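You operate a simulated robot arm through the tools that you are given. There is no shell and no other tool.

You run a simulated robot arm. Do the job below in one go: nothing can be reset, and whatever is moved stays where it is left.

## Task
Empty the small green rack and stand the microphone in its cradle.
Fine: the books belt into the long grey rack's free slot, the garage slip into the short blue rack's; slider back to 0.

The check looks at the end state, three seconds after you hand in, the way a careful person would. Anything else that was tipped, shoved, dropped, spilled or broken makes it a failure.

## Robot
A 7-joint arm with a four-finger gripper, fixed in place. Base frame: the origin is at the foot of the arm, x ahead of it, y to its left, z up. Lengths are in m, angles in degrees, forces in N, time in s.
Its first joint turns from -69.0 to 172.0 degrees. Payload 3.67 kg.
Tool frame: the origin (TCP) lies between the finger pads and is the grasp point; the fingertips stand 0.028 m ahead of it; z points along the fingers, y is the line along which they close. Largest opening 0.112 m; the body of the gripper starts 0.073 m behind the TCP.
Orientation is that of the tool frame in the base frame, as a unit quaternion [w, x, y, z]. With the fingers straight down and closing along the base's y, the tool's x points along the base's -x, its y along +y and its z along -z.

## Interface
- The arm moves only by the tool apply_moves. Its argument "steps" is a list that holds one entry, the list of rows, each a list of 7 numbers: the shift along the base's x, y, z in m, then the turn, a rotation vector about the base's x, y, z in degrees, then the closure in counts, from 0 (fully open) to 255 (shut). In form: [[[x, y, z, wx, wy, wz, gripper], ...]]. A call has 1 to 20 rows; each row is the pose to reach, as a shift and turn from the pose commanded when the call began. Each row takes 0.2 s and may step no farther than 0.05 m and 8.6 degrees from the row before; otherwise, or with a gripper value out of range, the whole call is refused. Where a pose cannot be reached the arm comes as near as it can. A force on the tool above 40 N (or 10 N above the force at the start of the call, whichever is more), or a blocked arm, ends the call early, and 0.2 s more pass. Each finger halts on what it meets, pressing with about 39 N; the grip force reading is that of the motor and also rises with nothing between the fingers. The clock runs only during rows and for 0.2 s after the last one: add rows that repeat a pose to give the fingers time. It gives the time, the measured TCP pose, the force on the tool (base axes), the opening and the grip force at its end, in the units of the frame above (readings bear some noise), with the torque about the TCP (base axes, N m) and any sound that the robot's microphone picked up.
- Cameras (640 x 400 px; columns grow to the right, rows downward): "scene" is fixed at [0.3998, -0.5023, 1.3237]; the picture's right is [-0.19, -0.98, 0.00], its down [-0.85, 0.16, -0.50] and it looks along [0.49, -0.10, -0.86] (base axes); focal length 214 px, centre (320, 200). "wrist" rides on the gripper at [0.06, -0.018, -0.104] in the tool frame; the picture's right is [0.29, 0.96, 0.00], its down [-0.80, 0.24, -0.55] and it looks along [-0.53, 0.16, 0.83] (tool axes); focal length 234 px, centre (320, 200). There is no depth. A picture from a camera that has moved, and an enlarged one, comes with that camera's place and axes in the base frame and with its lens.
- get_image(camera): a new picture of that camera. No time passes.
- raise_lower(by): slides the trunk up (or, below 0, down) by that many m; the arm rides with it, the base frame stays. It gives what a move gives, with no picture.
- enlarge(camera, box): a new picture of the part [left, top, right, bottom] of that camera's present view, enlarged. No time passes.
- job_done(): hands the job in; it is judged then, once.

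Nothing tells you positions but the pictures and the camera data. Unless the task says otherwise, let go and move clear before handing in.

The tools are called after "Request:" by a JSON object that holds its "api" and its "payload". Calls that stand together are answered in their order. apply_moves: Moves the arm, as the interface text tells. Its arguments: {"type":"object","properties":{"steps":{"type":"array","items":{"type":"array","items":{"type":"array","items":{"type":"number"}}}}},"required":["steps"]} The other tools are called the same way: raise_lower (by) slides the trunk up or down; get_image (camera) takes a picture; enlarge (camera, box) takes an enlarged picture of a part of a camera's view; job_done () hands the job in.

At the start:

```text
time: 0.0
eef_pos: [0.6201, -0.2052, 1.0986]
ee_rot: [-0.001, 0.0, 1.0, -0.001]
wrist_force: [0.4, -0.9, -0.4]
ft_torque: [0.02, 0.04, 0.01]
grip_width: 0.1121
gripper_force: 0.2
trunk travel left (down, up): [-0.55, 0.29]
```

scene: 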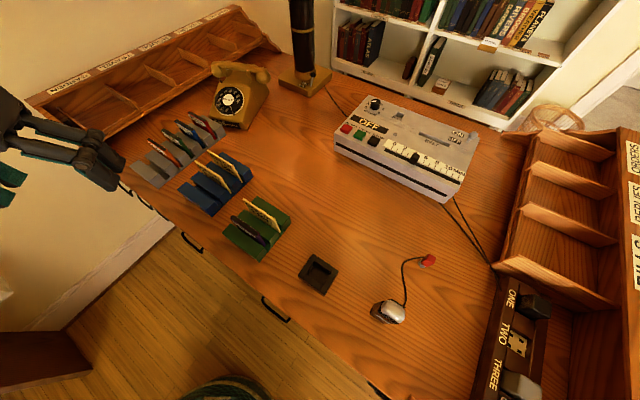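
wrist: 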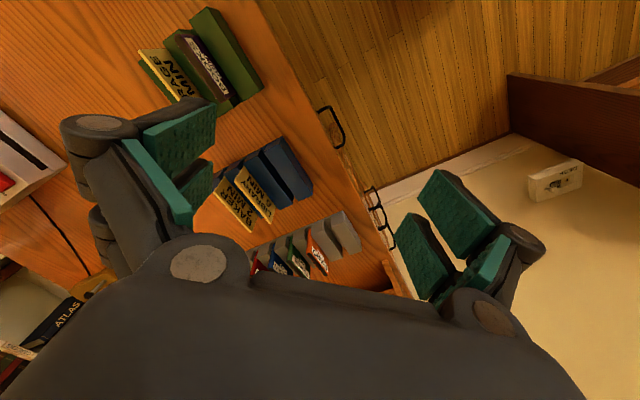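

I see a desk with three racks (long grey, short blue, small green), a black cradle, a microphone lying on the desk and a machine with a slider. I'll look closer before moving.

Request:
{"api": "enlarge", "payload": {"camera": "scene", "box": [120, 100, 300, 270]}}

Request:
{"api": "enlarge", "payload": {"camera": "scene", "box": [280, 230, 460, 340]}}

Request:
{"api": "enlarge", "payload": {"camera": "scene", "box": [320, 80, 490, 210]}}

Request:
{"api": "enlarge", "payload": {"camera": "wrist", "box": [120, 0, 380, 290]}}

```text
2.35 times, centred on (210, 185) of scene
camera zoom: at [0.3998, -0.5023, 1.3237], right [-0.19, -0.98, 0.0], down [-0.85, 0.16, -0.5], along [0.49, -0.1, -0.86], focal length 505 px, centre (579, 235)
```

zoom: 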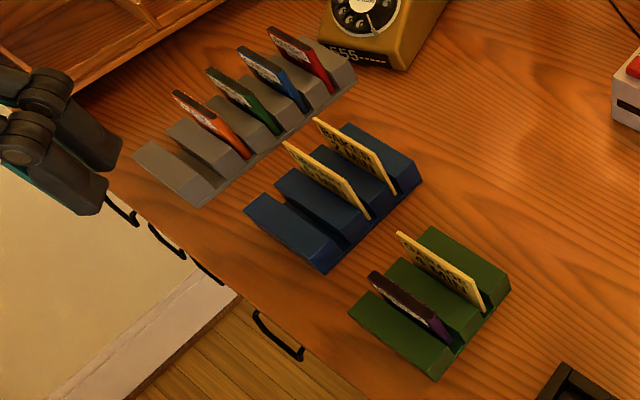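

```text
3.56 times, centred on (370, 285) of scene
camera zoom: at [0.3998, -0.5023, 1.3237], right [-0.19, -0.98, 0.0], down [-0.85, 0.16, -0.5], along [0.49, -0.1, -0.86], focal length 763 px, centre (142, -102)
```

zoom: 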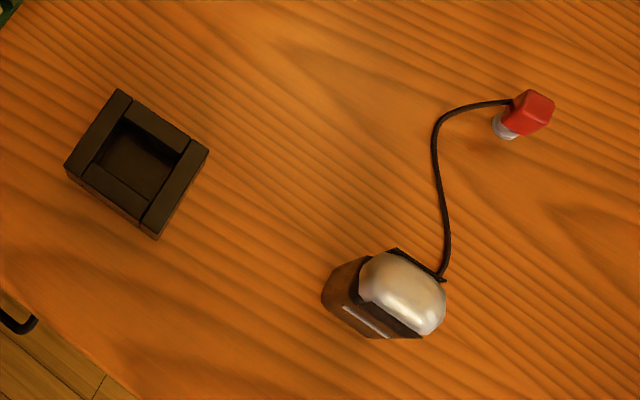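

```text
3.08 times, centred on (405, 145) of scene
camera zoom: at [0.3998, -0.5023, 1.3237], right [-0.19, -0.98, 0.0], down [-0.85, 0.16, -0.5], along [0.49, -0.1, -0.86], focal length 660 px, centre (58, 369)
```

zoom: 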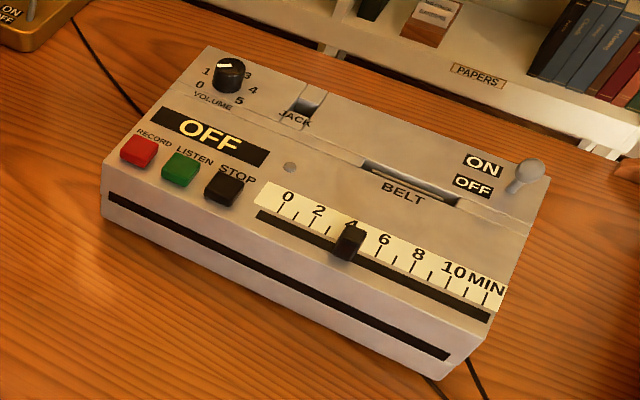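

```text
1.38 times, centred on (250, 145) of wrist
camera zoom: at [0.5608, -0.2239, 1.2015], right [-0.29, 0.96, 0.0], down [0.8, 0.24, 0.55], along [0.53, 0.16, -0.83], focal length 323 px, centre (417, 276)
```

zoom: 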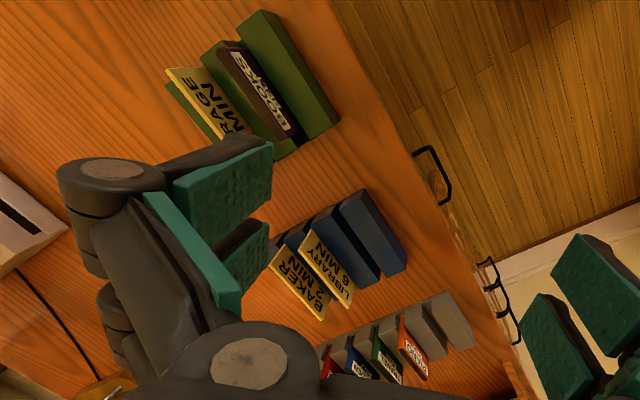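

The desk's near edge runs at about 45° in the base frame. The green rack is near (0.64, -0.37), the cradle near (0.50, -0.52) and the mic near (0.40, -0.66). I'll turn the tool +45° and move over the near side of the desk to look at things from a second viewpoint.

Request:
{"api": "apply_moves", "payload": {"steps": [[[-0.015, -0.037, 0, 0, 0, 5.625, 0], [-0.03, -0.074, 0, 0, 0, 11.25, 0], [-0.045, -0.111, 0, 0, 0, 16.875, 0], [-0.06, -0.148, 0, 0, 0, 22.5, 0], [-0.075, -0.185, 0, 0, 0, 28.125, 0], [-0.09, -0.222, 0, 0, 0, 33.75, 0], [-0.105, -0.259, 0, 0, 0, 39.375, 0], [-0.12, -0.295, 0, 0, 0, 45, 0]]]}}

Request:
{"api": "get_image", "payload": {"camera": "wrist"}}

Request:
{"api": "get_image", "payload": {"camera": "scene"}}

```text
time: 1.8
eef_pos: [0.5015, -0.5024, 1.0952]
ee_rot: [0.001, -0.385, 0.923, 0.0]
wrist_force: [-0.1, -0.6, 0.5]
ft_torque: [0.05, -0.02, -0.05]
grip_width: 0.1122
gripper_force: 0.1
trunk travel left (down, up): [-0.55, 0.29]
```

```text
taken
camera wrist: at [0.4711, -0.5576, 1.2002], right [-0.88, 0.47, 0.0], down [0.39, 0.73, 0.56], along [0.26, 0.49, -0.83], focal length 234 px, centre (320, 200)
```

wrist: 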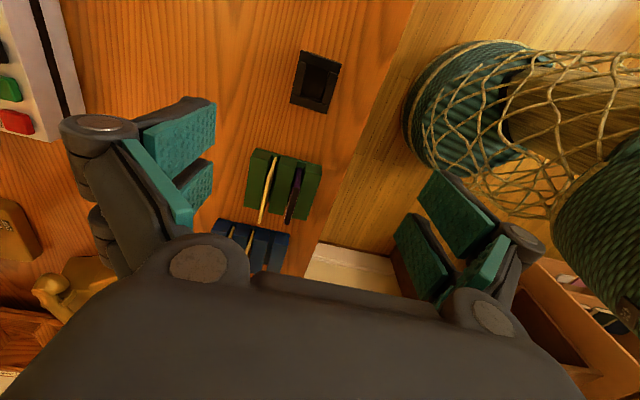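

```text
taken
```

scene: 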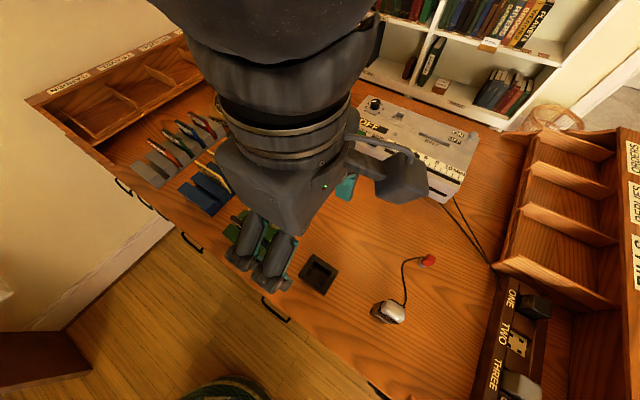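

The wrist camera now sees the green and blue racks end-on and the cradle. I'll enlarge these to measure them.

Request:
{"api": "enlarge", "payload": {"camera": "wrist", "box": [210, 130, 340, 250]}}

Request:
{"api": "enlarge", "payload": {"camera": "wrist", "box": [270, 30, 360, 130]}}

Request:
{"api": "enlarge", "payload": {"camera": "scene", "box": [360, 240, 450, 340]}}

Request:
{"api": "enlarge", "payload": {"camera": "scene", "box": [290, 245, 350, 300]}}

```text
3.33 times, centred on (275, 190) of wrist
camera zoom: at [0.4711, -0.5576, 1.2002], right [-0.88, 0.47, 0.0], down [0.39, 0.73, 0.56], along [0.26, 0.49, -0.83], focal length 781 px, centre (470, 233)
```

zoom: 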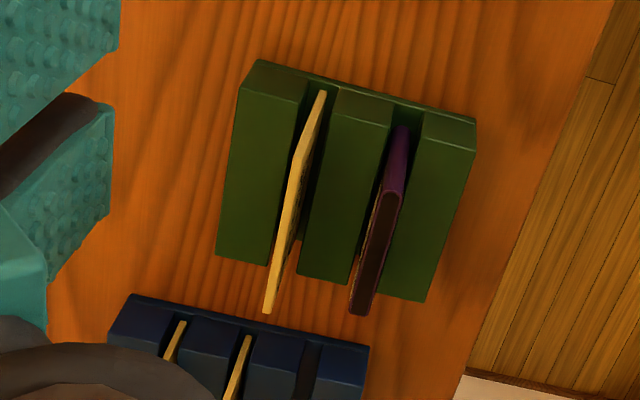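

```text
4.00 times, centred on (315, 80) of wrist
camera zoom: at [0.4711, -0.5576, 1.2002], right [-0.88, 0.47, 0.0], down [0.39, 0.73, 0.56], along [0.26, 0.49, -0.83], focal length 937 px, centre (340, 680)
```

zoom: 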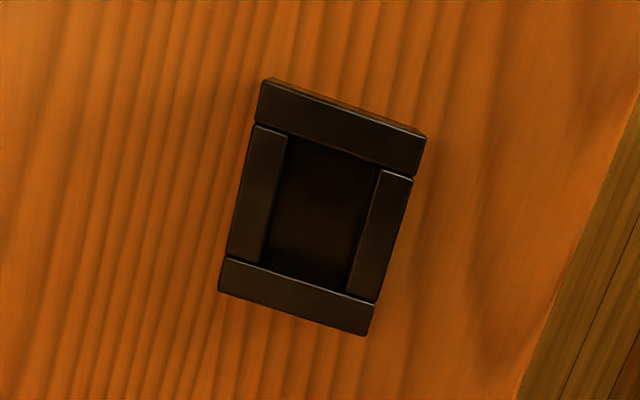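

```text
4.00 times, centred on (405, 290) of scene
camera zoom: at [0.3998, -0.5023, 1.3237], right [-0.19, -0.98, 0.0], down [-0.85, 0.16, -0.5], along [0.49, -0.1, -0.86], focal length 858 px, centre (-20, -160)
```

zoom: 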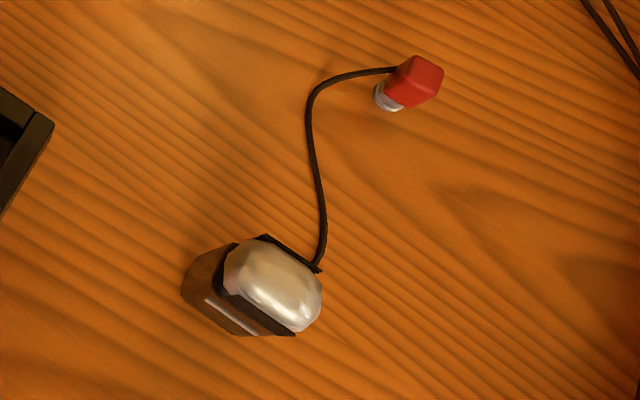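

```text
7.27 times, centred on (320, 272) of scene
camera zoom: at [0.3998, -0.5023, 1.3237], right [-0.19, -0.98, 0.0], down [-0.85, 0.16, -0.5], along [0.49, -0.1, -0.86], focal length 1560 px, centre (320, -327)
```

zoom: 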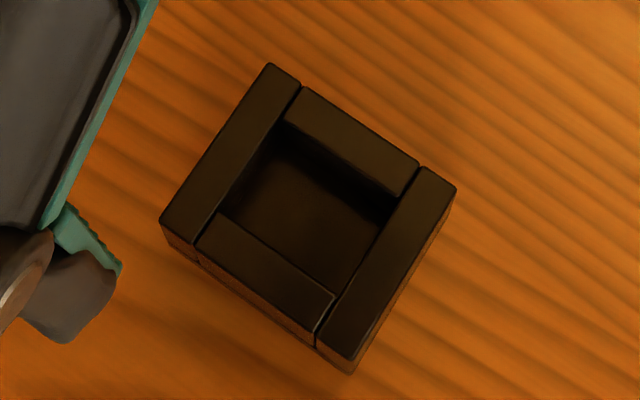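

The cradle is a black square frame open at the top, and the mic near (0.40, -0.66) may be standing upright. I'll back off the desk edge, turn to look at the mic and go lower for a side view.

Request:
{"api": "apply_moves", "payload": {"steps": [[[-0.0143, 0.0023, -0.005, 0, 0, -7.8, 0], [-0.0286, 0.0046, -0.01, 0, 0, -15.6, 0], [-0.0429, 0.0069, -0.02, 0, 0, -23.4, 0], [-0.0571, 0.0091, -0.03, 0, 0, -31.2, 0], [-0.0714, 0.0114, -0.045, 0, 0, -39, 0], [-0.0857, 0.0137, -0.06, 0, 0, -46.8, 0], [-0.1, 0.016, -0.075, 0, 0, -54.6, 0], [-0.1143, 0.0183, -0.09, 0, 0, -62.4, 0], [-0.1286, 0.0206, -0.105, 0, 0, -70.2, 0], [-0.1429, 0.0229, -0.12, 0, 0, -78, 0], [-0.1571, 0.0251, -0.135, 0, 0, -85.8, 0], [-0.1714, 0.0274, -0.155, 0, 0, -93.6, 0], [-0.1857, 0.0297, -0.175, 0, 0, -101.4, 0], [-0.2, 0.032, -0.195, 0, 0, -109.2, 0]]]}}

Request:
{"api": "get_image", "payload": {"camera": "wrist"}}

Request:
{"api": "get_image", "payload": {"camera": "scene"}}

```text
time: 4.8
eef_pos: [0.3282, -0.503, 0.9024]
ee_rot: [-0.003, 0.532, 0.847, 0.001]
wrist_force: [1.1, -0.3, -0.2]
ft_torque: [0.05, 0.0, -0.01]
grip_width: 0.112
gripper_force: 0.1
out of reach, approached as far as the arm can: row 12, 13, 14
trunk travel left (down, up): [-0.55, 0.29]
```

```text
taken
camera wrist: at [0.2868, -0.4573, 1.007], right [0.74, 0.67, 0.0], down [0.56, -0.62, 0.55], along [0.37, -0.41, -0.84], focal length 234 px, centre (320, 200)
```

wrist: 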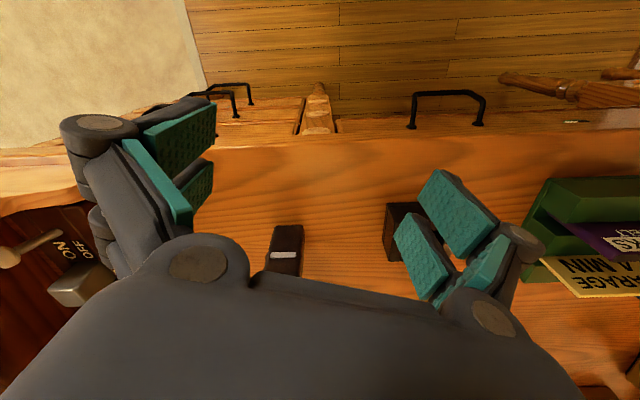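

```text
taken
```

scene: 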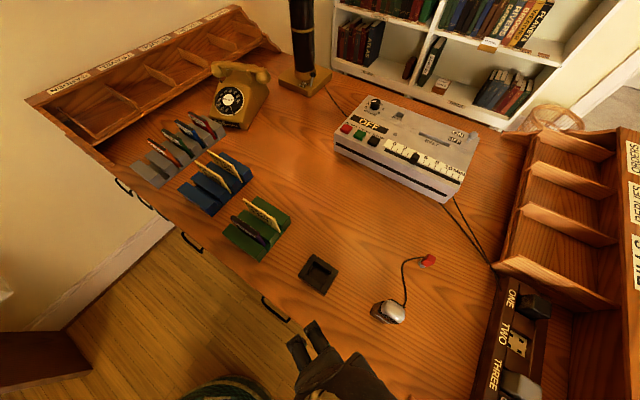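

The wrist picture is upside down, with the gripper body hiding whatever lies ahead. The mic shows up just in front of it at about pixel (285, 250). I'll zoom in on the mic and cradle.

Request:
{"api": "enlarge", "payload": {"camera": "wrist", "box": [240, 200, 340, 290]}}

Request:
{"api": "enlarge", "payload": {"camera": "wrist", "box": [500, 150, 640, 300]}}

Request:
{"api": "enlarge", "payload": {"camera": "scene", "box": [360, 285, 420, 335]}}

```text
4.44 times, centred on (290, 245) of wrist
camera zoom: at [0.2868, -0.4573, 1.007], right [0.74, 0.67, 0.0], down [0.56, -0.62, 0.55], along [0.37, -0.41, -0.84], focal length 1041 px, centre (453, 0)
```

zoom: 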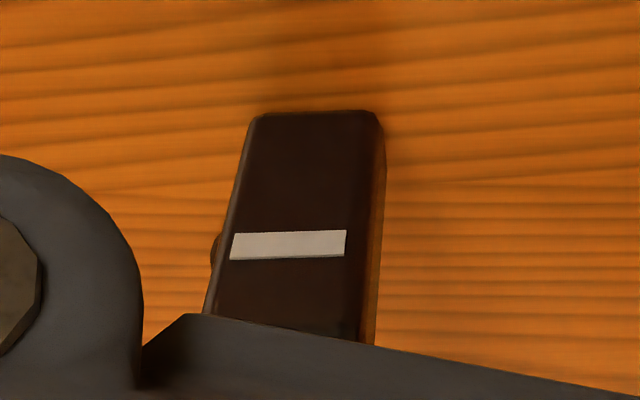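

```text
2.67 times, centred on (570, 225) of wrist
camera zoom: at [0.2868, -0.4573, 1.007], right [0.74, 0.67, 0.0], down [0.56, -0.62, 0.55], along [0.37, -0.41, -0.84], focal length 624 px, centre (-347, 133)
```

zoom: 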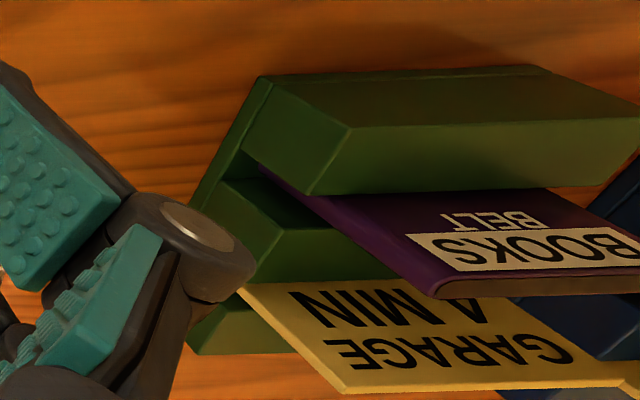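

```text
8.00 times, centred on (390, 310) of scene
camera zoom: at [0.3998, -0.5023, 1.3237], right [-0.19, -0.98, 0.0], down [-0.85, 0.16, -0.5], along [0.49, -0.1, -0.86], focal length 1716 px, centre (-240, -680)
```

zoom: 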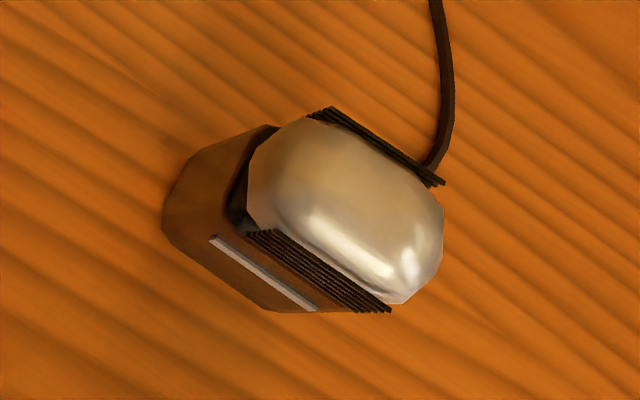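

The mic stands upright on the desk with its flat faces square to the desk edge. The cradle's centre is near (0.501, -0.518), with its rim at about z = 0.81. Next I'll rise, turn back to +45° and look closely at the green rack.

Request:
{"api": "apply_moves", "payload": {"steps": [[[0.0, 0.0, 0.04, 0, 0, 7.8, 0], [0.0, 0.0, 0.08, 0, 0, 15.6, 0], [0.01, 0.0, 0.11, 0, 0, 23.4, 0], [0.03, 0.0, 0.11, 0, 0, 31.2, 0], [0.055, -0.003, 0.11, 0, 0, 39, 0], [0.08, -0.003, 0.11, 0, 0, 46.8, 0], [0.105, -0.006, 0.11, 0, 0, 54.6, 0], [0.13, -0.006, 0.11, 0, 0, 62.4, 0], [0.155, -0.008, 0.11, 0, 0, 70.2, 0], [0.18, -0.008, 0.11, 0, 0, 78, 0], [0.205, -0.008, 0.11, 0, 0, 85.8, 0], [0.225, -0.008, 0.11, 0, 0, 93.6, 0], [0.25, -0.008, 0.11, 0, 0, 101.4, 0], [0.267, -0.008, 0.11, 0, 0, 109.2, 0]]]}}

Request:
{"api": "get_image", "payload": {"camera": "wrist"}}

Request:
{"api": "get_image", "payload": {"camera": "scene"}}

```text
time: 7.8
eef_pos: [0.5979, -0.509, 1.0136]
ee_rot: [0.0, -0.384, 0.923, 0.001]
wrist_force: [-0.1, -0.9, 0.6]
ft_torque: [0.01, -0.01, -0.01]
grip_width: 0.112
gripper_force: 0.1
trunk travel left (down, up): [-0.55, 0.29]
```

```text
taken
camera wrist: at [0.5686, -0.5646, 1.1183], right [-0.88, 0.47, 0.0], down [0.39, 0.73, 0.55], along [0.26, 0.49, -0.83], focal length 234 px, centre (320, 200)
```

wrist: 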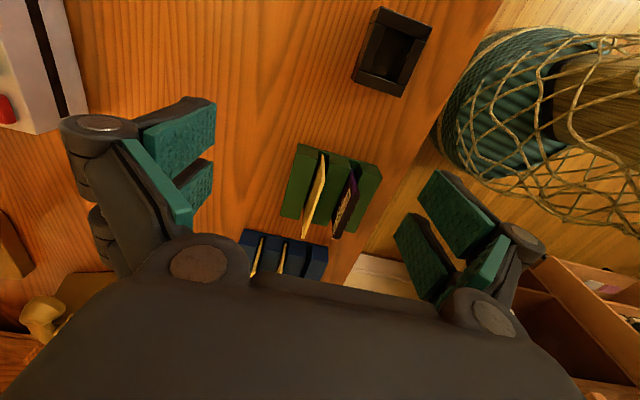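

```text
taken
```

scene: 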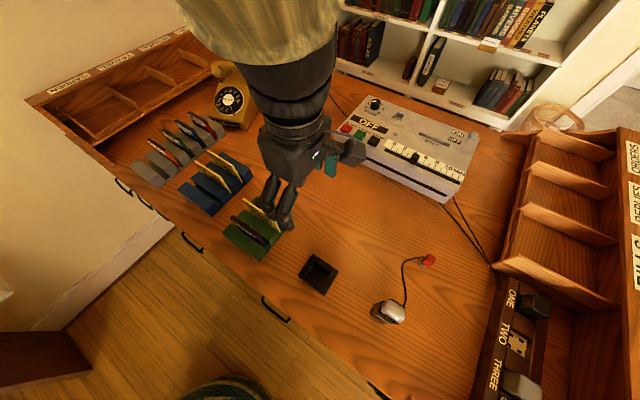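

I now have a closer view of the green rack and cradle. I'll enlarge both for precise triangulation.

Request:
{"api": "enlarge", "payload": {"camera": "wrist", "box": [275, 135, 390, 245]}}

Request:
{"api": "enlarge", "payload": {"camera": "wrist", "box": [340, 0, 445, 105]}}

Request:
{"api": "enlarge", "payload": {"camera": "wrist", "box": [230, 220, 340, 300]}}

Request:
{"api": "enlarge", "payload": {"camera": "scene", "box": [130, 105, 260, 225]}}

```text
3.64 times, centred on (332, 190) of wrist
camera zoom: at [0.5686, -0.5646, 1.1183], right [-0.88, 0.47, 0.0], down [0.39, 0.73, 0.55], along [0.26, 0.49, -0.83], focal length 852 px, centre (274, 236)
```

zoom: 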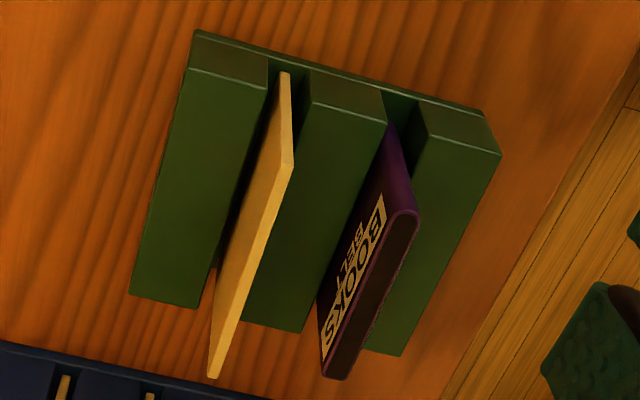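

```text
3.81 times, centred on (392, 52) of wrist
camera zoom: at [0.5686, -0.5646, 1.1183], right [-0.88, 0.47, 0.0], down [0.39, 0.73, 0.55], along [0.26, 0.49, -0.83], focal length 892 px, centre (44, 762)
```

zoom: 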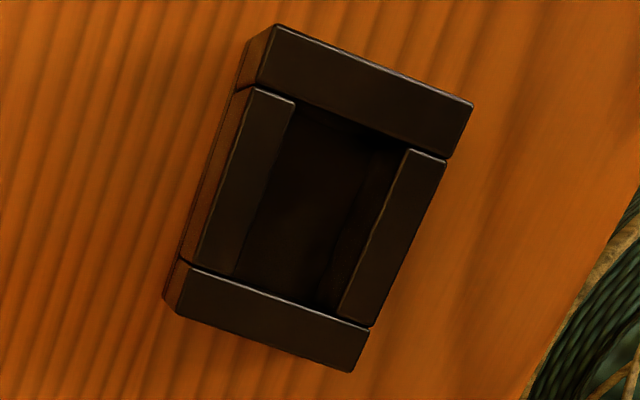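

```text
5.00 times, centred on (285, 260) of wrist
camera zoom: at [0.5686, -0.5646, 1.1183], right [-0.88, 0.47, 0.0], down [0.39, 0.73, 0.55], along [0.26, 0.49, -0.83], focal length 1171 px, centre (495, -100)
```

zoom: 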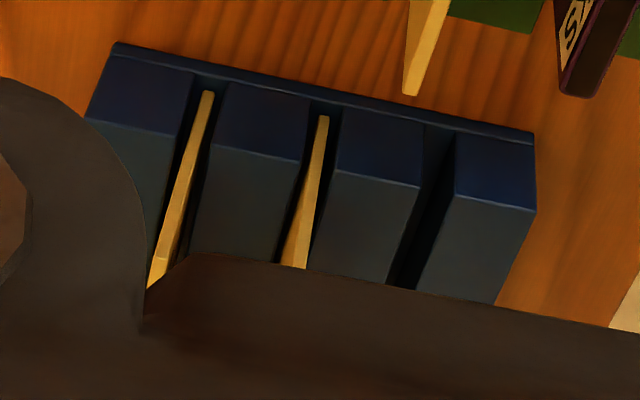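

```text
3.33 times, centred on (195, 165) of scene
camera zoom: at [0.3998, -0.5023, 1.3237], right [-0.19, -0.98, 0.0], down [-0.85, 0.16, -0.5], along [0.49, -0.1, -0.86], focal length 715 px, centre (737, 317)
```

zoom: 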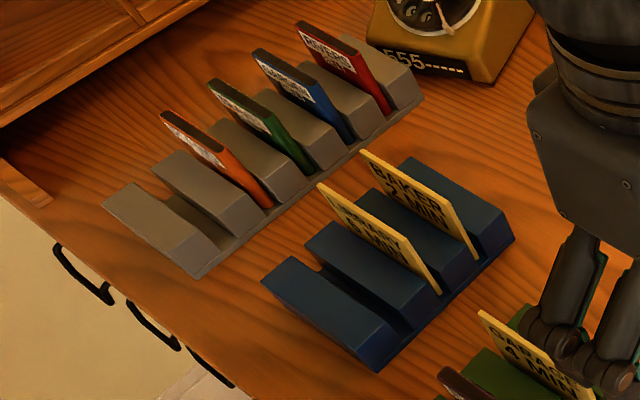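

The geometry now agrees between views. The desk is at z≈0.776, and the slip's top edge is centred near (0.669, -0.398, 0.855). The belt's top is centred near (0.634, -0.362, 0.845), and both run along the 45° direction. I'll hover over the slip with a narrowed gripper and check alignment.

Request:
{"api": "apply_moves", "payload": {"steps": [[[0.018, 0.028, -0.016, 0, 0, 0, 60], [0.036, 0.056, -0.032, 0, 0, 0, 100], [0.054, 0.084, -0.048, 0, 0, 0, 130], [0.0711, 0.111, -0.0636, 0, 0, 0, 140], [0.0711, 0.111, -0.0636, 0, 0, 0, 140]]]}}

Request:
{"api": "get_image", "payload": {"camera": "wrist"}}

Request:
{"api": "get_image", "payload": {"camera": "scene"}}

```text
time: 9.0
eef_pos: [0.6679, -0.3991, 0.9501]
ee_rot: [0.001, -0.383, 0.924, 0.0]
wrist_force: [1.0, 0.2, 0.2]
ft_torque: [0.02, -0.01, -0.03]
grip_width: 0.0506
gripper_force: 0.0
trunk travel left (down, up): [-0.55, 0.29]
```

```text
taken
camera wrist: at [0.6387, -0.4542, 1.0557], right [-0.88, 0.47, 0.0], down [0.39, 0.73, 0.55], along [0.26, 0.49, -0.83], focal length 234 px, centre (320, 200)
```

wrist: 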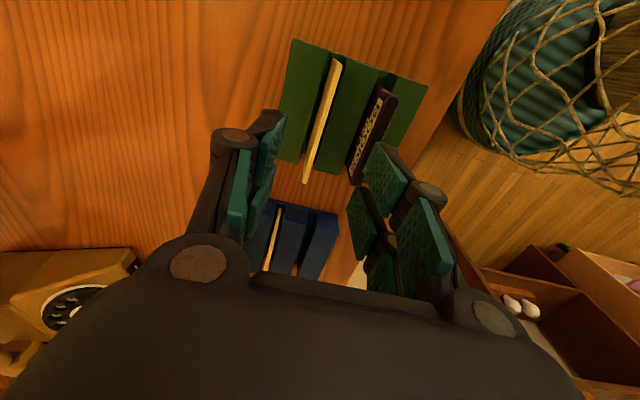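

```text
taken
```

scene: 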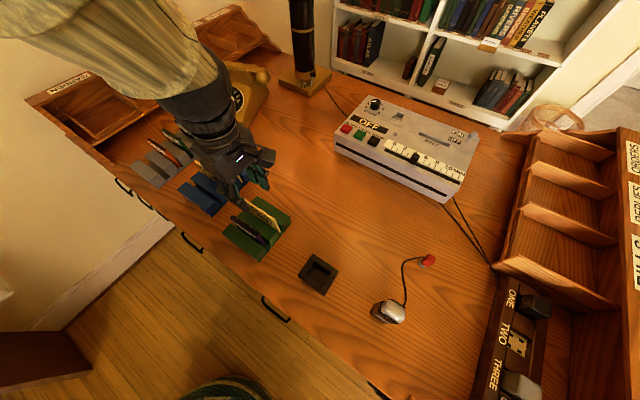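

The gripper hovers right over the slip. I'll zoom in to refine the slip's position before descending.

Request:
{"api": "enlarge", "payload": {"camera": "wrist", "box": [270, 30, 440, 200]}}

Request:
{"api": "enlarge", "payload": {"camera": "scene", "box": [180, 140, 300, 270]}}

Request:
{"api": "enlarge", "payload": {"camera": "wrist", "box": [230, 180, 380, 290]}}

```text
2.35 times, centred on (355, 115) of wrist
camera zoom: at [0.6387, -0.4542, 1.0557], right [-0.88, 0.47, 0.0], down [0.39, 0.73, 0.55], along [0.26, 0.49, -0.83], focal length 551 px, centre (238, 400)
```

zoom: 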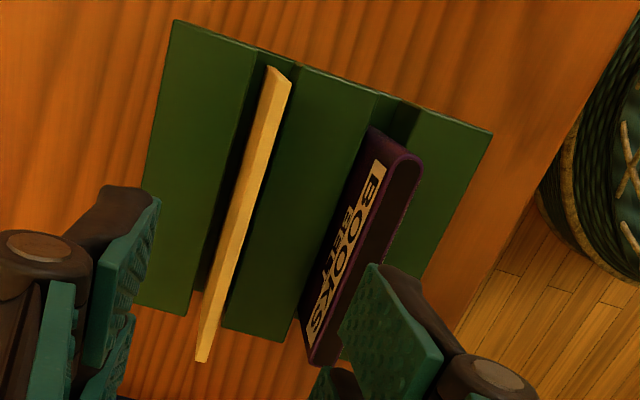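

```text
3.08 times, centred on (240, 205) of scene
camera zoom: at [0.3998, -0.5023, 1.3237], right [-0.19, -0.98, 0.0], down [-0.85, 0.16, -0.5], along [0.49, -0.1, -0.86], focal length 660 px, centre (566, 185)
```

zoom: 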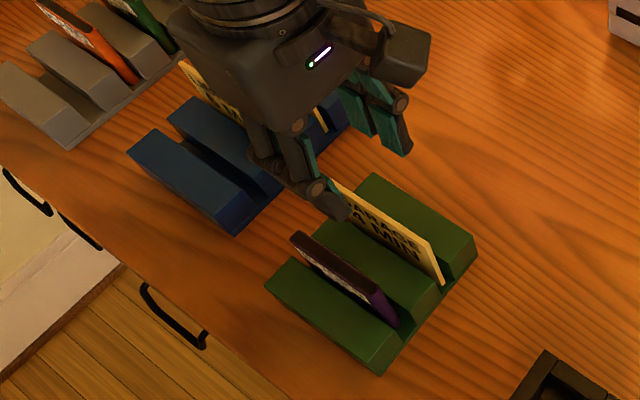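

```text
3.64 times, centred on (305, 235) of wrist
camera zoom: at [0.6387, -0.4542, 1.0557], right [-0.88, 0.47, 0.0], down [0.39, 0.73, 0.55], along [0.26, 0.49, -0.83], focal length 852 px, centre (374, 73)
```

zoom: 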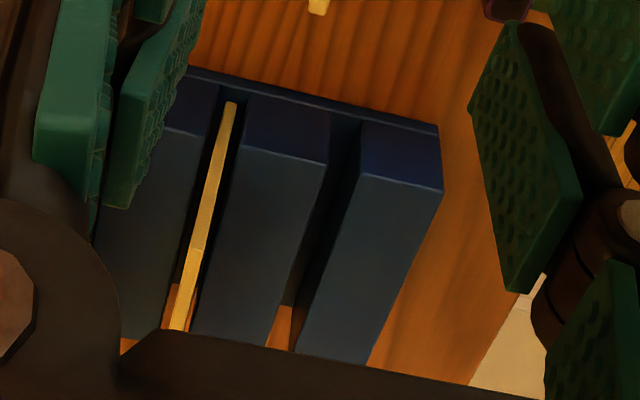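

The slip is centred within about 1 mm, with its top at z≈0.857 and the plank tops at about 0.81. I'll descend to TCP z≈0.846 and close on it.

Request:
{"api": "apply_moves", "payload": {"steps": [[[0, 0, -0.04, 0, 0, 0, 140], [0, 0, -0.07, 0, 0, 0, 140], [0, 0, -0.09, 0, 0, 0, 140], [0, 0, -0.104, 0, 0, 0, 140], [0, 0, -0.104, 0, 0, 0, 140]]]}}

Request:
{"api": "get_image", "payload": {"camera": "wrist"}}

Request:
{"api": "enlarge", "payload": {"camera": "scene", "box": [180, 140, 320, 270]}}

```text
time: 10.2
eef_pos: [0.6679, -0.3979, 0.849]
ee_rot: [0.0, -0.383, 0.924, -0.001]
wrist_force: [0.0, 0.5, -0.4]
ft_torque: [0.03, -0.03, -0.03]
grip_width: 0.0506
gripper_force: 0.0
trunk travel left (down, up): [-0.55, 0.29]
```

```text
taken
camera wrist: at [0.6383, -0.4519, 0.9513], right [-0.88, 0.47, 0.0], down [0.39, 0.73, 0.55], along [0.26, 0.49, -0.83], focal length 234 px, centre (320, 200)
```

wrist: 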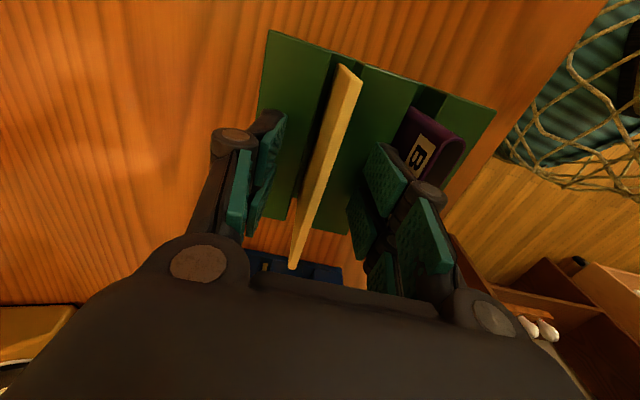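

```text
3.08 times, centred on (250, 205) of scene
camera zoom: at [0.3998, -0.5023, 1.3237], right [-0.19, -0.98, 0.0], down [-0.85, 0.16, -0.5], along [0.49, -0.1, -0.86], focal length 660 px, centre (535, 185)
```

zoom: 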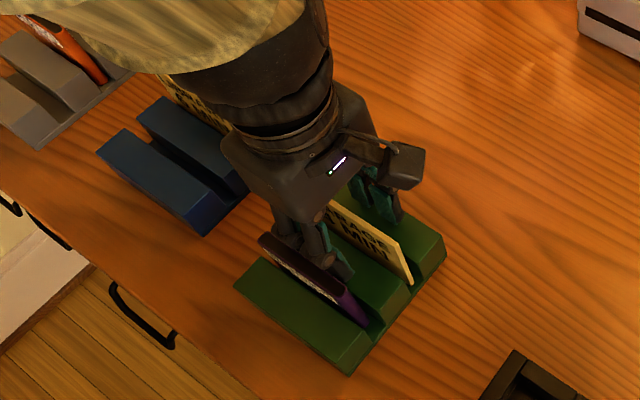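

The slip sits between the pads with no contact so far. I'm closing the fingers now.

Request:
{"api": "apply_moves", "payload": {"steps": [[[0, 0, 0, 0, 0, 0, 200], [0, 0, 0, 0, 0, 0, 255], [0, 0, 0, 0, 0, 0, 255], [0, 0, 0, 0, 0, 0, 255]]]}}

Request:
{"api": "get_image", "payload": {"camera": "wrist"}}

```text
time: 11.2
eef_pos: [0.6675, -0.397, 0.8482]
ee_rot: [0.0, -0.383, 0.924, 0.0]
wrist_force: [0.3, 0.8, -0.2]
ft_torque: [-0.03, 0.03, 0.03]
grip_width: 0.006
gripper_force: 38.9
trunk travel left (down, up): [-0.55, 0.29]
```

```text
taken
camera wrist: at [0.6384, -0.452, 0.9513], right [-0.88, 0.47, 0.0], down [0.39, 0.73, 0.55], along [0.26, 0.49, -0.83], focal length 234 px, centre (320, 200)
```

wrist: 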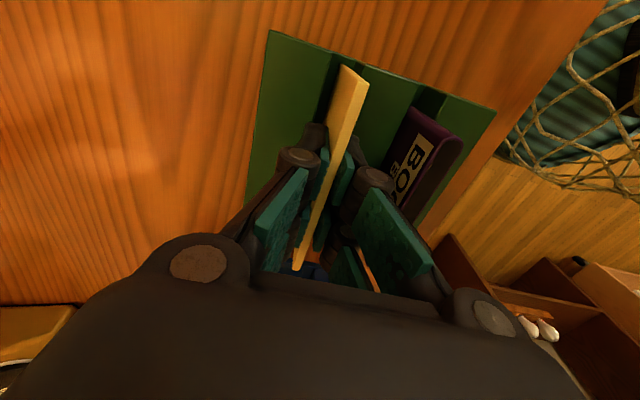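

The slip is gripped, with the width reading 0.006 m and the force 39 N. I'll lift straight up.

Request:
{"api": "apply_moves", "payload": {"steps": [[[0, 0, 0.02, 0, 0, 0, 255], [0, 0, 0.05, 0, 0, 0, 255], [0, 0, 0.09, 0, 0, 0, 255], [0, 0, 0.125, 0, 0, 0, 255], [0, 0, 0.125, 0, 0, 0, 255]]]}}

Request:
{"api": "get_image", "payload": {"camera": "wrist"}}

Request:
{"api": "get_image", "payload": {"camera": "scene"}}

```text
time: 12.4
eef_pos: [0.6679, -0.3977, 0.9746]
ee_rot: [0.0, -0.382, 0.924, 0.0]
wrist_force: [-0.1, 0.1, 0.5]
ft_torque: [-0.03, 0.01, -0.01]
grip_width: 0.006
gripper_force: 39.1
trunk travel left (down, up): [-0.55, 0.29]
```

```text
taken
camera wrist: at [0.6399, -0.4525, 1.0776], right [-0.88, 0.47, 0.0], down [0.39, 0.73, 0.55], along [0.26, 0.49, -0.83], focal length 234 px, centre (320, 200)
```

wrist: 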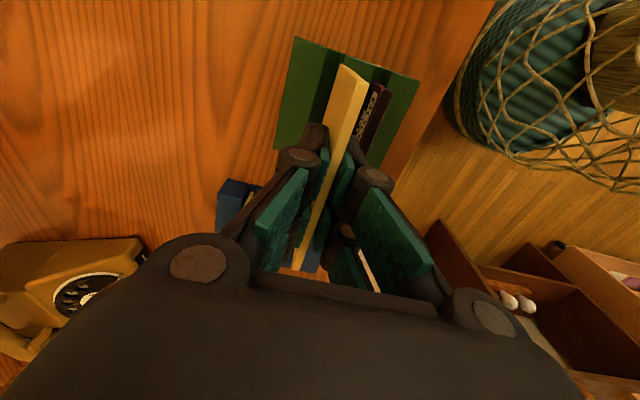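

```text
taken
```

scene: 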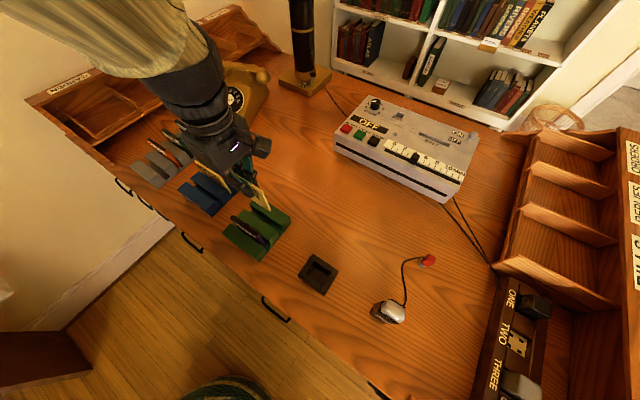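

The slip is held cleanly. The blue rack's free slot, on its robot side, should be centred near (0.786, -0.238). I'll move above it at a safe height and check.

Request:
{"api": "apply_moves", "payload": {"steps": [[[0.024, 0.032, 0, 0, 0, 0, 255], [0.048, 0.064, 0, 0, 0, 0, 255], [0.072, 0.096, 0, 0, 0, 0, 255], [0.096, 0.128, 0, 0, 0, 0, 255], [0.1181, 0.1598, -0.005, 0, 0, 0, 255], [0.1181, 0.1598, -0.005, 0, 0, 0, 255]]]}}

Request:
{"api": "get_image", "payload": {"camera": "wrist"}}

Request:
{"api": "enlarge", "payload": {"camera": "wrist", "box": [230, 20, 440, 210]}}

Request:
{"api": "enlarge", "payload": {"camera": "scene", "box": [130, 90, 290, 230]}}

```text
time: 13.8
eef_pos: [0.7873, -0.2384, 0.97]
ee_rot: [0.0, -0.383, 0.924, 0.001]
wrist_force: [0.2, -0.7, 0.1]
ft_torque: [0.01, 0.02, 0.01]
grip_width: 0.0059
gripper_force: 39.0
trunk travel left (down, up): [-0.55, 0.29]
```

```text
taken
camera wrist: at [0.7571, -0.2939, 1.0724], right [-0.88, 0.47, 0.0], down [0.39, 0.73, 0.55], along [0.26, 0.49, -0.83], focal length 234 px, centre (320, 200)
```

wrist: 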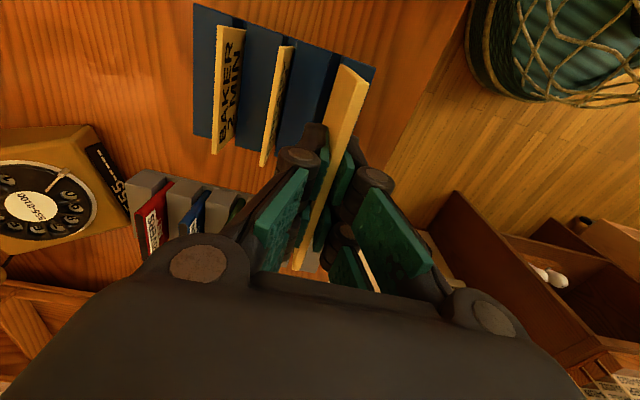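

```text
2.11 times, centred on (335, 115) of wrist
camera zoom: at [0.7571, -0.2939, 1.0724], right [-0.88, 0.47, 0.0], down [0.39, 0.73, 0.55], along [0.26, 0.49, -0.83], focal length 493 px, centre (288, 379)
```

zoom: 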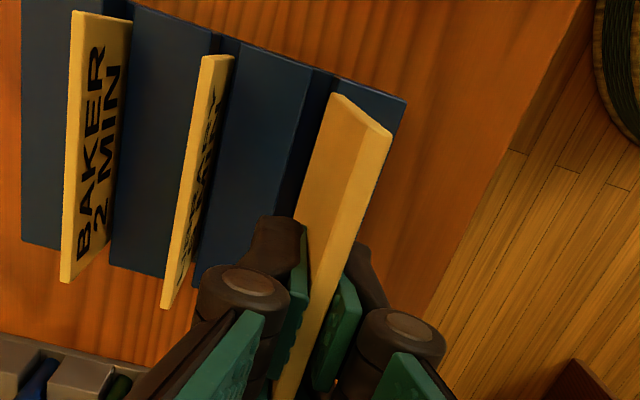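

```text
2.86 times, centred on (210, 160) of scene
camera zoom: at [0.3998, -0.5023, 1.3237], right [-0.19, -0.98, 0.0], down [-0.85, 0.16, -0.5], along [0.49, -0.1, -0.86], focal length 613 px, centre (634, 314)
```

zoom: 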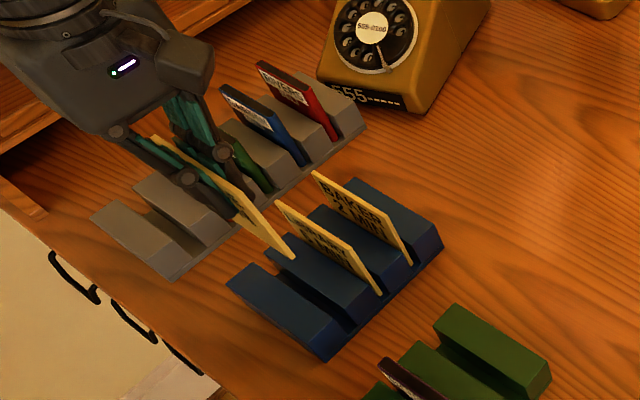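

The held slip lines up with the free slot; both sit at the same depth coordinate of about 0.725. I'll lower it until its bottom edge is just above the plank tops and recheck.

Request:
{"api": "apply_moves", "payload": {"steps": [[[0, 0, -0.03, 0, 0, 0, 255], [0, 0, -0.055, 0, 0, 0, 255], [0, 0, -0.075, 0, 0, 0, 255], [0, 0, -0.084, 0, 0, 0, 255], [0, 0, -0.084, 0, 0, 0, 255]]]}}

Request:
{"api": "enlarge", "payload": {"camera": "wrist", "box": [220, 0, 420, 170]}}

Request:
{"api": "enlarge", "payload": {"camera": "scene", "box": [150, 120, 270, 230]}}

```text
time: 15.0
eef_pos: [0.7862, -0.2384, 0.8844]
ee_rot: [0.001, -0.382, 0.924, 0.0]
wrist_force: [-0.4, -0.4, 0.2]
ft_torque: [0.01, -0.01, 0.0]
grip_width: 0.0063
gripper_force: 39.1
trunk travel left (down, up): [-0.55, 0.29]
```

```text
2.35 times, centred on (320, 85) of wrist
camera zoom: at [0.7564, -0.2932, 0.987], right [-0.88, 0.47, 0.0], down [0.39, 0.73, 0.55], along [0.26, 0.49, -0.83], focal length 551 px, centre (320, 471)
```

zoom: 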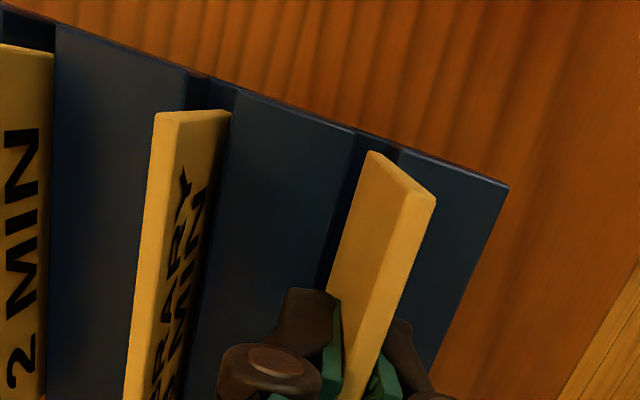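

```text
3.64 times, centred on (210, 175) of scene
camera zoom: at [0.3998, -0.5023, 1.3237], right [-0.19, -0.98, 0.0], down [-0.85, 0.16, -0.5], along [0.49, -0.1, -0.86], focal length 780 px, centre (720, 291)
```

zoom: 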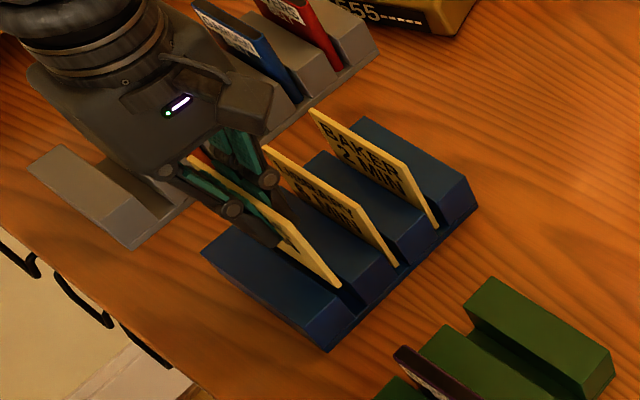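

The slip's bottom edge is centred in the slot. I'll insert it down to the height it had in the green rack.

Request:
{"api": "apply_moves", "payload": {"steps": [[[0, 0, -0.01, 0, 0, 0, 255], [0, 0, -0.02, 0, 0, 0, 255], [0, 0, -0.028, 0, 0, 0, 255], [0, 0, -0.0345, 0, 0, 0, 255], [0, 0, -0.0345, 0, 0, 0, 255]]]}}

Request:
{"api": "enlarge", "payload": {"camera": "wrist", "box": [220, 0, 420, 170]}}

Request:
{"api": "enlarge", "payload": {"camera": "scene", "box": [150, 120, 270, 230]}}

```text
time: 16.2
eef_pos: [0.786, -0.2387, 0.8501]
ee_rot: [-0.001, -0.382, 0.924, 0.0]
wrist_force: [0.9, -0.3, 0.9]
ft_torque: [-0.02, -0.02, 0.02]
grip_width: 0.006
gripper_force: 39.3
trunk travel left (down, up): [-0.55, 0.29]
```

```text
2.35 times, centred on (320, 85) of wrist
camera zoom: at [0.756, -0.293, 0.9531], right [-0.88, 0.47, 0.0], down [0.39, 0.73, 0.55], along [0.26, 0.49, -0.83], focal length 551 px, centre (320, 471)
```

zoom: 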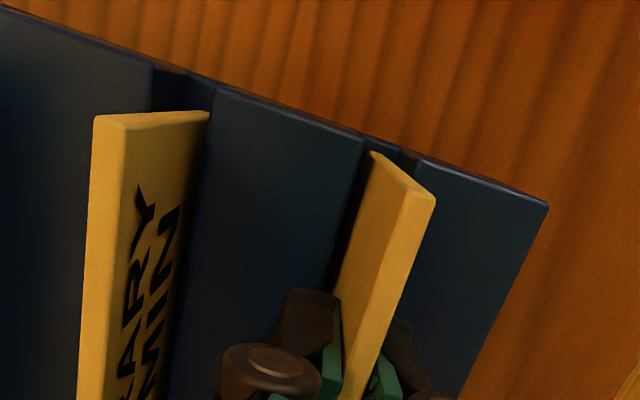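

```text
3.64 times, centred on (210, 175) of scene
camera zoom: at [0.3998, -0.5023, 1.3237], right [-0.19, -0.98, 0.0], down [-0.85, 0.16, -0.5], along [0.49, -0.1, -0.86], focal length 780 px, centre (720, 291)
```

zoom: 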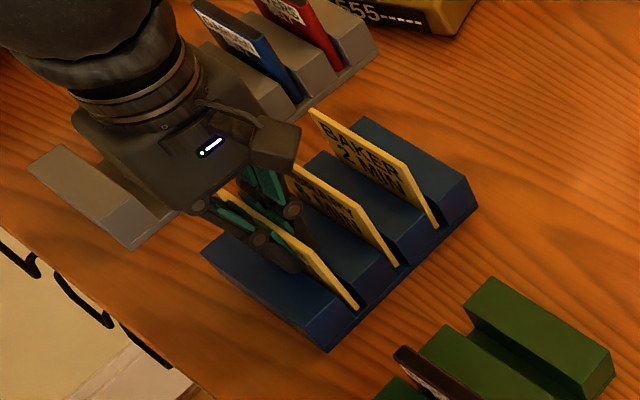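

The slip went in with no contact force. I'll open the fingers slightly and back straight up.

Request:
{"api": "apply_moves", "payload": {"steps": [[[0, 0, 0, 0, 0, 0, 230], [0, 0, 0, 0, 0, 0, 200], [0, 0, 0, 0, 0, 0, 180], [0, 0, 0, 0, 0, 0, 180], [0, 0, 0.02, 0, 0, 0, 180], [0, 0, 0.05, 0, 0, 0, 180], [0, 0, 0.09, 0, 0, 0, 180], [0, 0, 0.13, 0, 0, 0, 180], [0, 0, 0.13, 0, 0, 0, 180]]]}}

Request:
{"api": "get_image", "payload": {"camera": "wrist"}}

Request:
{"api": "enlarge", "payload": {"camera": "scene", "box": [120, 100, 290, 250]}}

```text
time: 18.2
eef_pos: [0.7856, -0.2371, 0.9784]
ee_rot: [0.0, -0.382, 0.924, 0.001]
wrist_force: [-0.1, 0.8, 0.6]
ft_torque: [0.02, 0.0, 0.01]
grip_width: 0.0329
gripper_force: 0.1
trunk travel left (down, up): [-0.55, 0.29]
```

```text
taken
camera wrist: at [0.7571, -0.2935, 1.0828], right [-0.88, 0.47, 0.0], down [0.39, 0.73, 0.55], along [0.26, 0.49, -0.83], focal length 234 px, centre (320, 200)
```

wrist: 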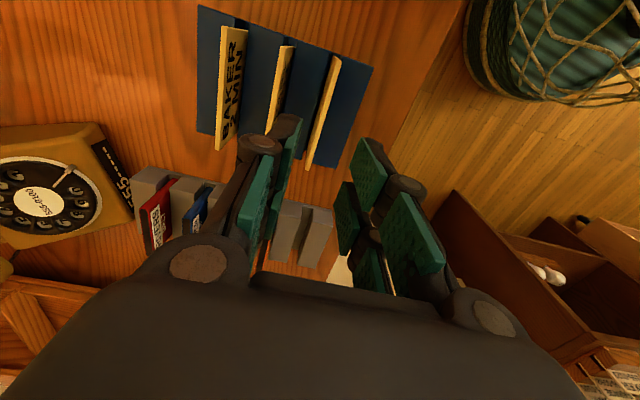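

```text
2.67 times, centred on (205, 175) of scene
camera zoom: at [0.3998, -0.5023, 1.3237], right [-0.19, -0.98, 0.0], down [-0.85, 0.16, -0.5], along [0.49, -0.1, -0.86], focal length 572 px, centre (627, 267)
```

zoom: 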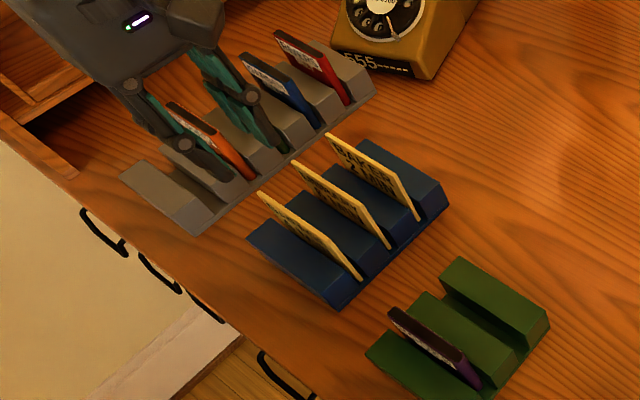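

The slip stands neatly beside the other two. From here the grey rack's free slot shows between the fingers, so I'll measure it before fetching the belt.

Request:
{"api": "enlarge", "payload": {"camera": "wrist", "box": [255, 180, 355, 290]}}

Request:
{"api": "enlarge", "payload": {"camera": "wrist", "box": [120, 150, 260, 260]}}

Request:
{"api": "enlarge", "payload": {"camera": "scene", "box": [120, 120, 220, 200]}}

```text
3.64 times, centred on (305, 235) of wrist
camera zoom: at [0.7571, -0.2935, 1.0828], right [-0.88, 0.47, 0.0], down [0.39, 0.73, 0.55], along [0.26, 0.49, -0.83], focal length 852 px, centre (374, 73)
```

zoom: 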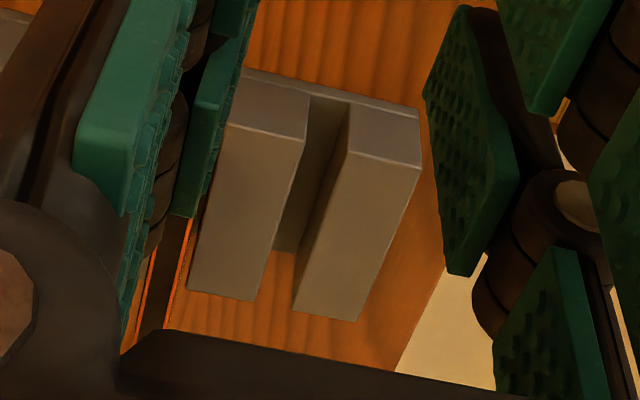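

```text
3.64 times, centred on (190, 205) of wrist
camera zoom: at [0.7571, -0.2935, 1.0828], right [-0.88, 0.47, 0.0], down [0.39, 0.73, 0.55], along [0.26, 0.49, -0.83], focal length 852 px, centre (793, 182)
```

zoom: 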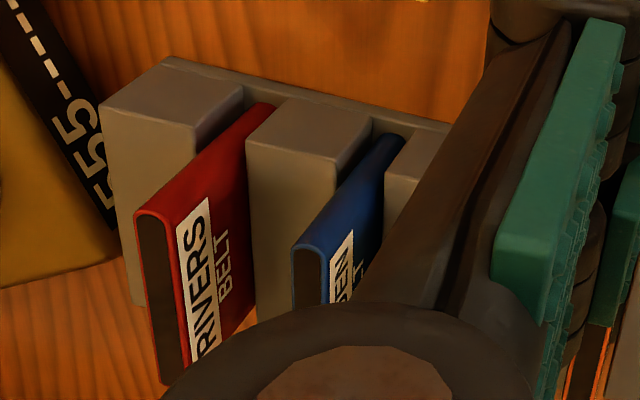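

```text
5.00 times, centred on (170, 160) of scene
camera zoom: at [0.3998, -0.5023, 1.3237], right [-0.19, -0.98, 0.0], down [-0.85, 0.16, -0.5], along [0.49, -0.1, -0.86], focal length 1072 px, centre (1070, 400)
```

zoom: 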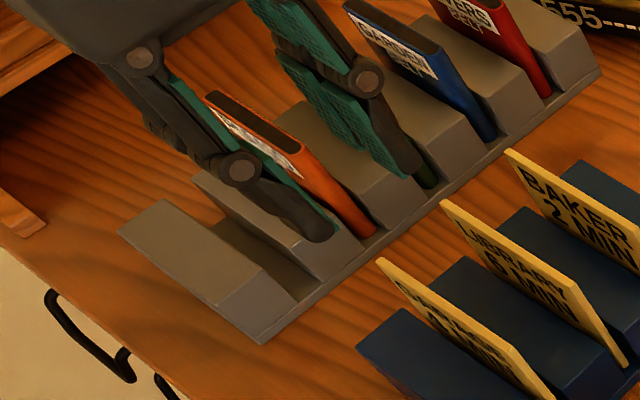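

The grey rack's free slot is about 19 mm wide, centred near depth 0.698 and e≈0.588, which is about (0.91, -0.078). Next I'll hover over the books belt in the green rack.

Request:
{"api": "apply_moves", "payload": {"steps": [[[-0.03, -0.025, 0, 0, 0, 0, 160], [-0.06, -0.05, 0, 0, 0, 0, 140], [-0.09, -0.075, 0, 0, 0, 0, 140], [-0.12, -0.1, 0, 0, 0, 0, 140], [-0.1512, -0.1246, -0.018, 0, 0, 0, 140], [-0.1512, -0.1246, -0.018, 0, 0, 0, 140]]]}}

Request:
{"api": "get_image", "payload": {"camera": "wrist"}}

Request:
{"api": "enlarge", "payload": {"camera": "wrist", "box": [270, 30, 420, 200]}}

Request:
{"api": "enlarge", "payload": {"camera": "scene", "box": [200, 170, 310, 270]}}

```text
time: 19.6
eef_pos: [0.6365, -0.364, 0.9615]
ee_rot: [0.0, -0.384, 0.923, 0.0]
wrist_force: [0.2, 0.0, -0.3]
ft_torque: [-0.04, -0.02, 0.02]
grip_width: 0.0506
gripper_force: 0.0
trunk travel left (down, up): [-0.55, 0.29]
```

```text
taken
camera wrist: at [0.6068, -0.4185, 1.0651], right [-0.88, 0.47, 0.0], down [0.39, 0.73, 0.55], along [0.26, 0.49, -0.83], focal length 234 px, centre (320, 200)
```

wrist: 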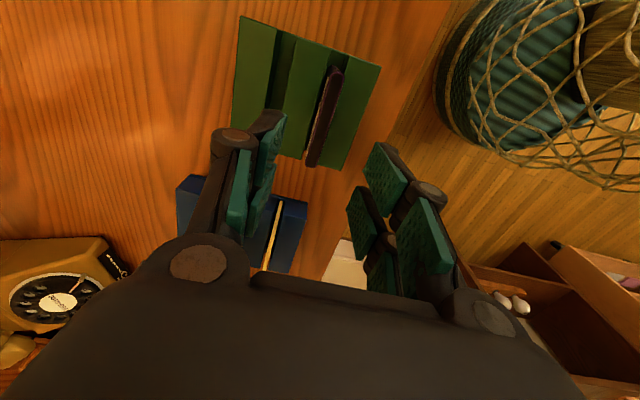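

```text
2.35 times, centred on (345, 115) of wrist
camera zoom: at [0.6068, -0.4185, 1.0651], right [-0.88, 0.47, 0.0], down [0.39, 0.73, 0.55], along [0.26, 0.49, -0.83], focal length 551 px, centre (261, 400)
```

zoom: 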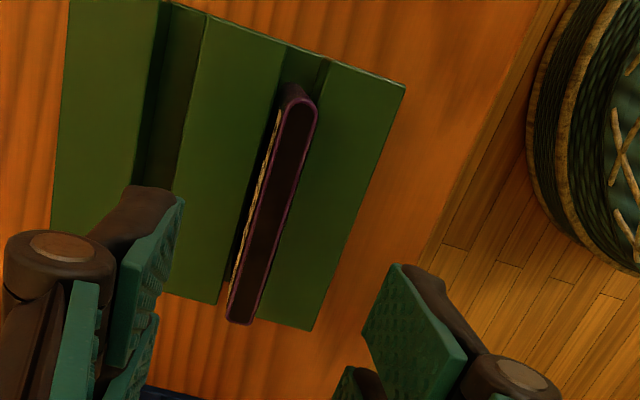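

```text
4.00 times, centred on (255, 220) of scene
camera zoom: at [0.3998, -0.5023, 1.3237], right [-0.19, -0.98, 0.0], down [-0.85, 0.16, -0.5], along [0.49, -0.1, -0.86], focal length 858 px, centre (580, 120)
```

zoom: 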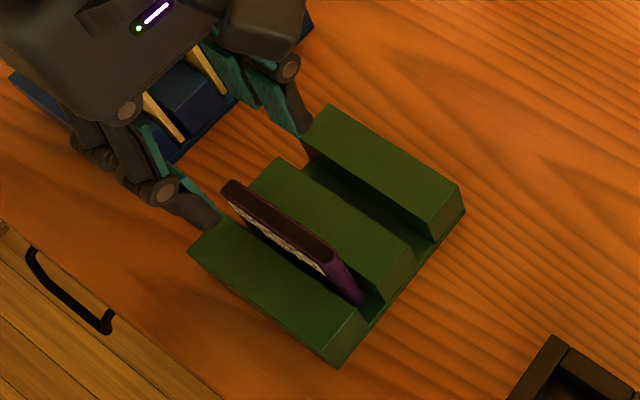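

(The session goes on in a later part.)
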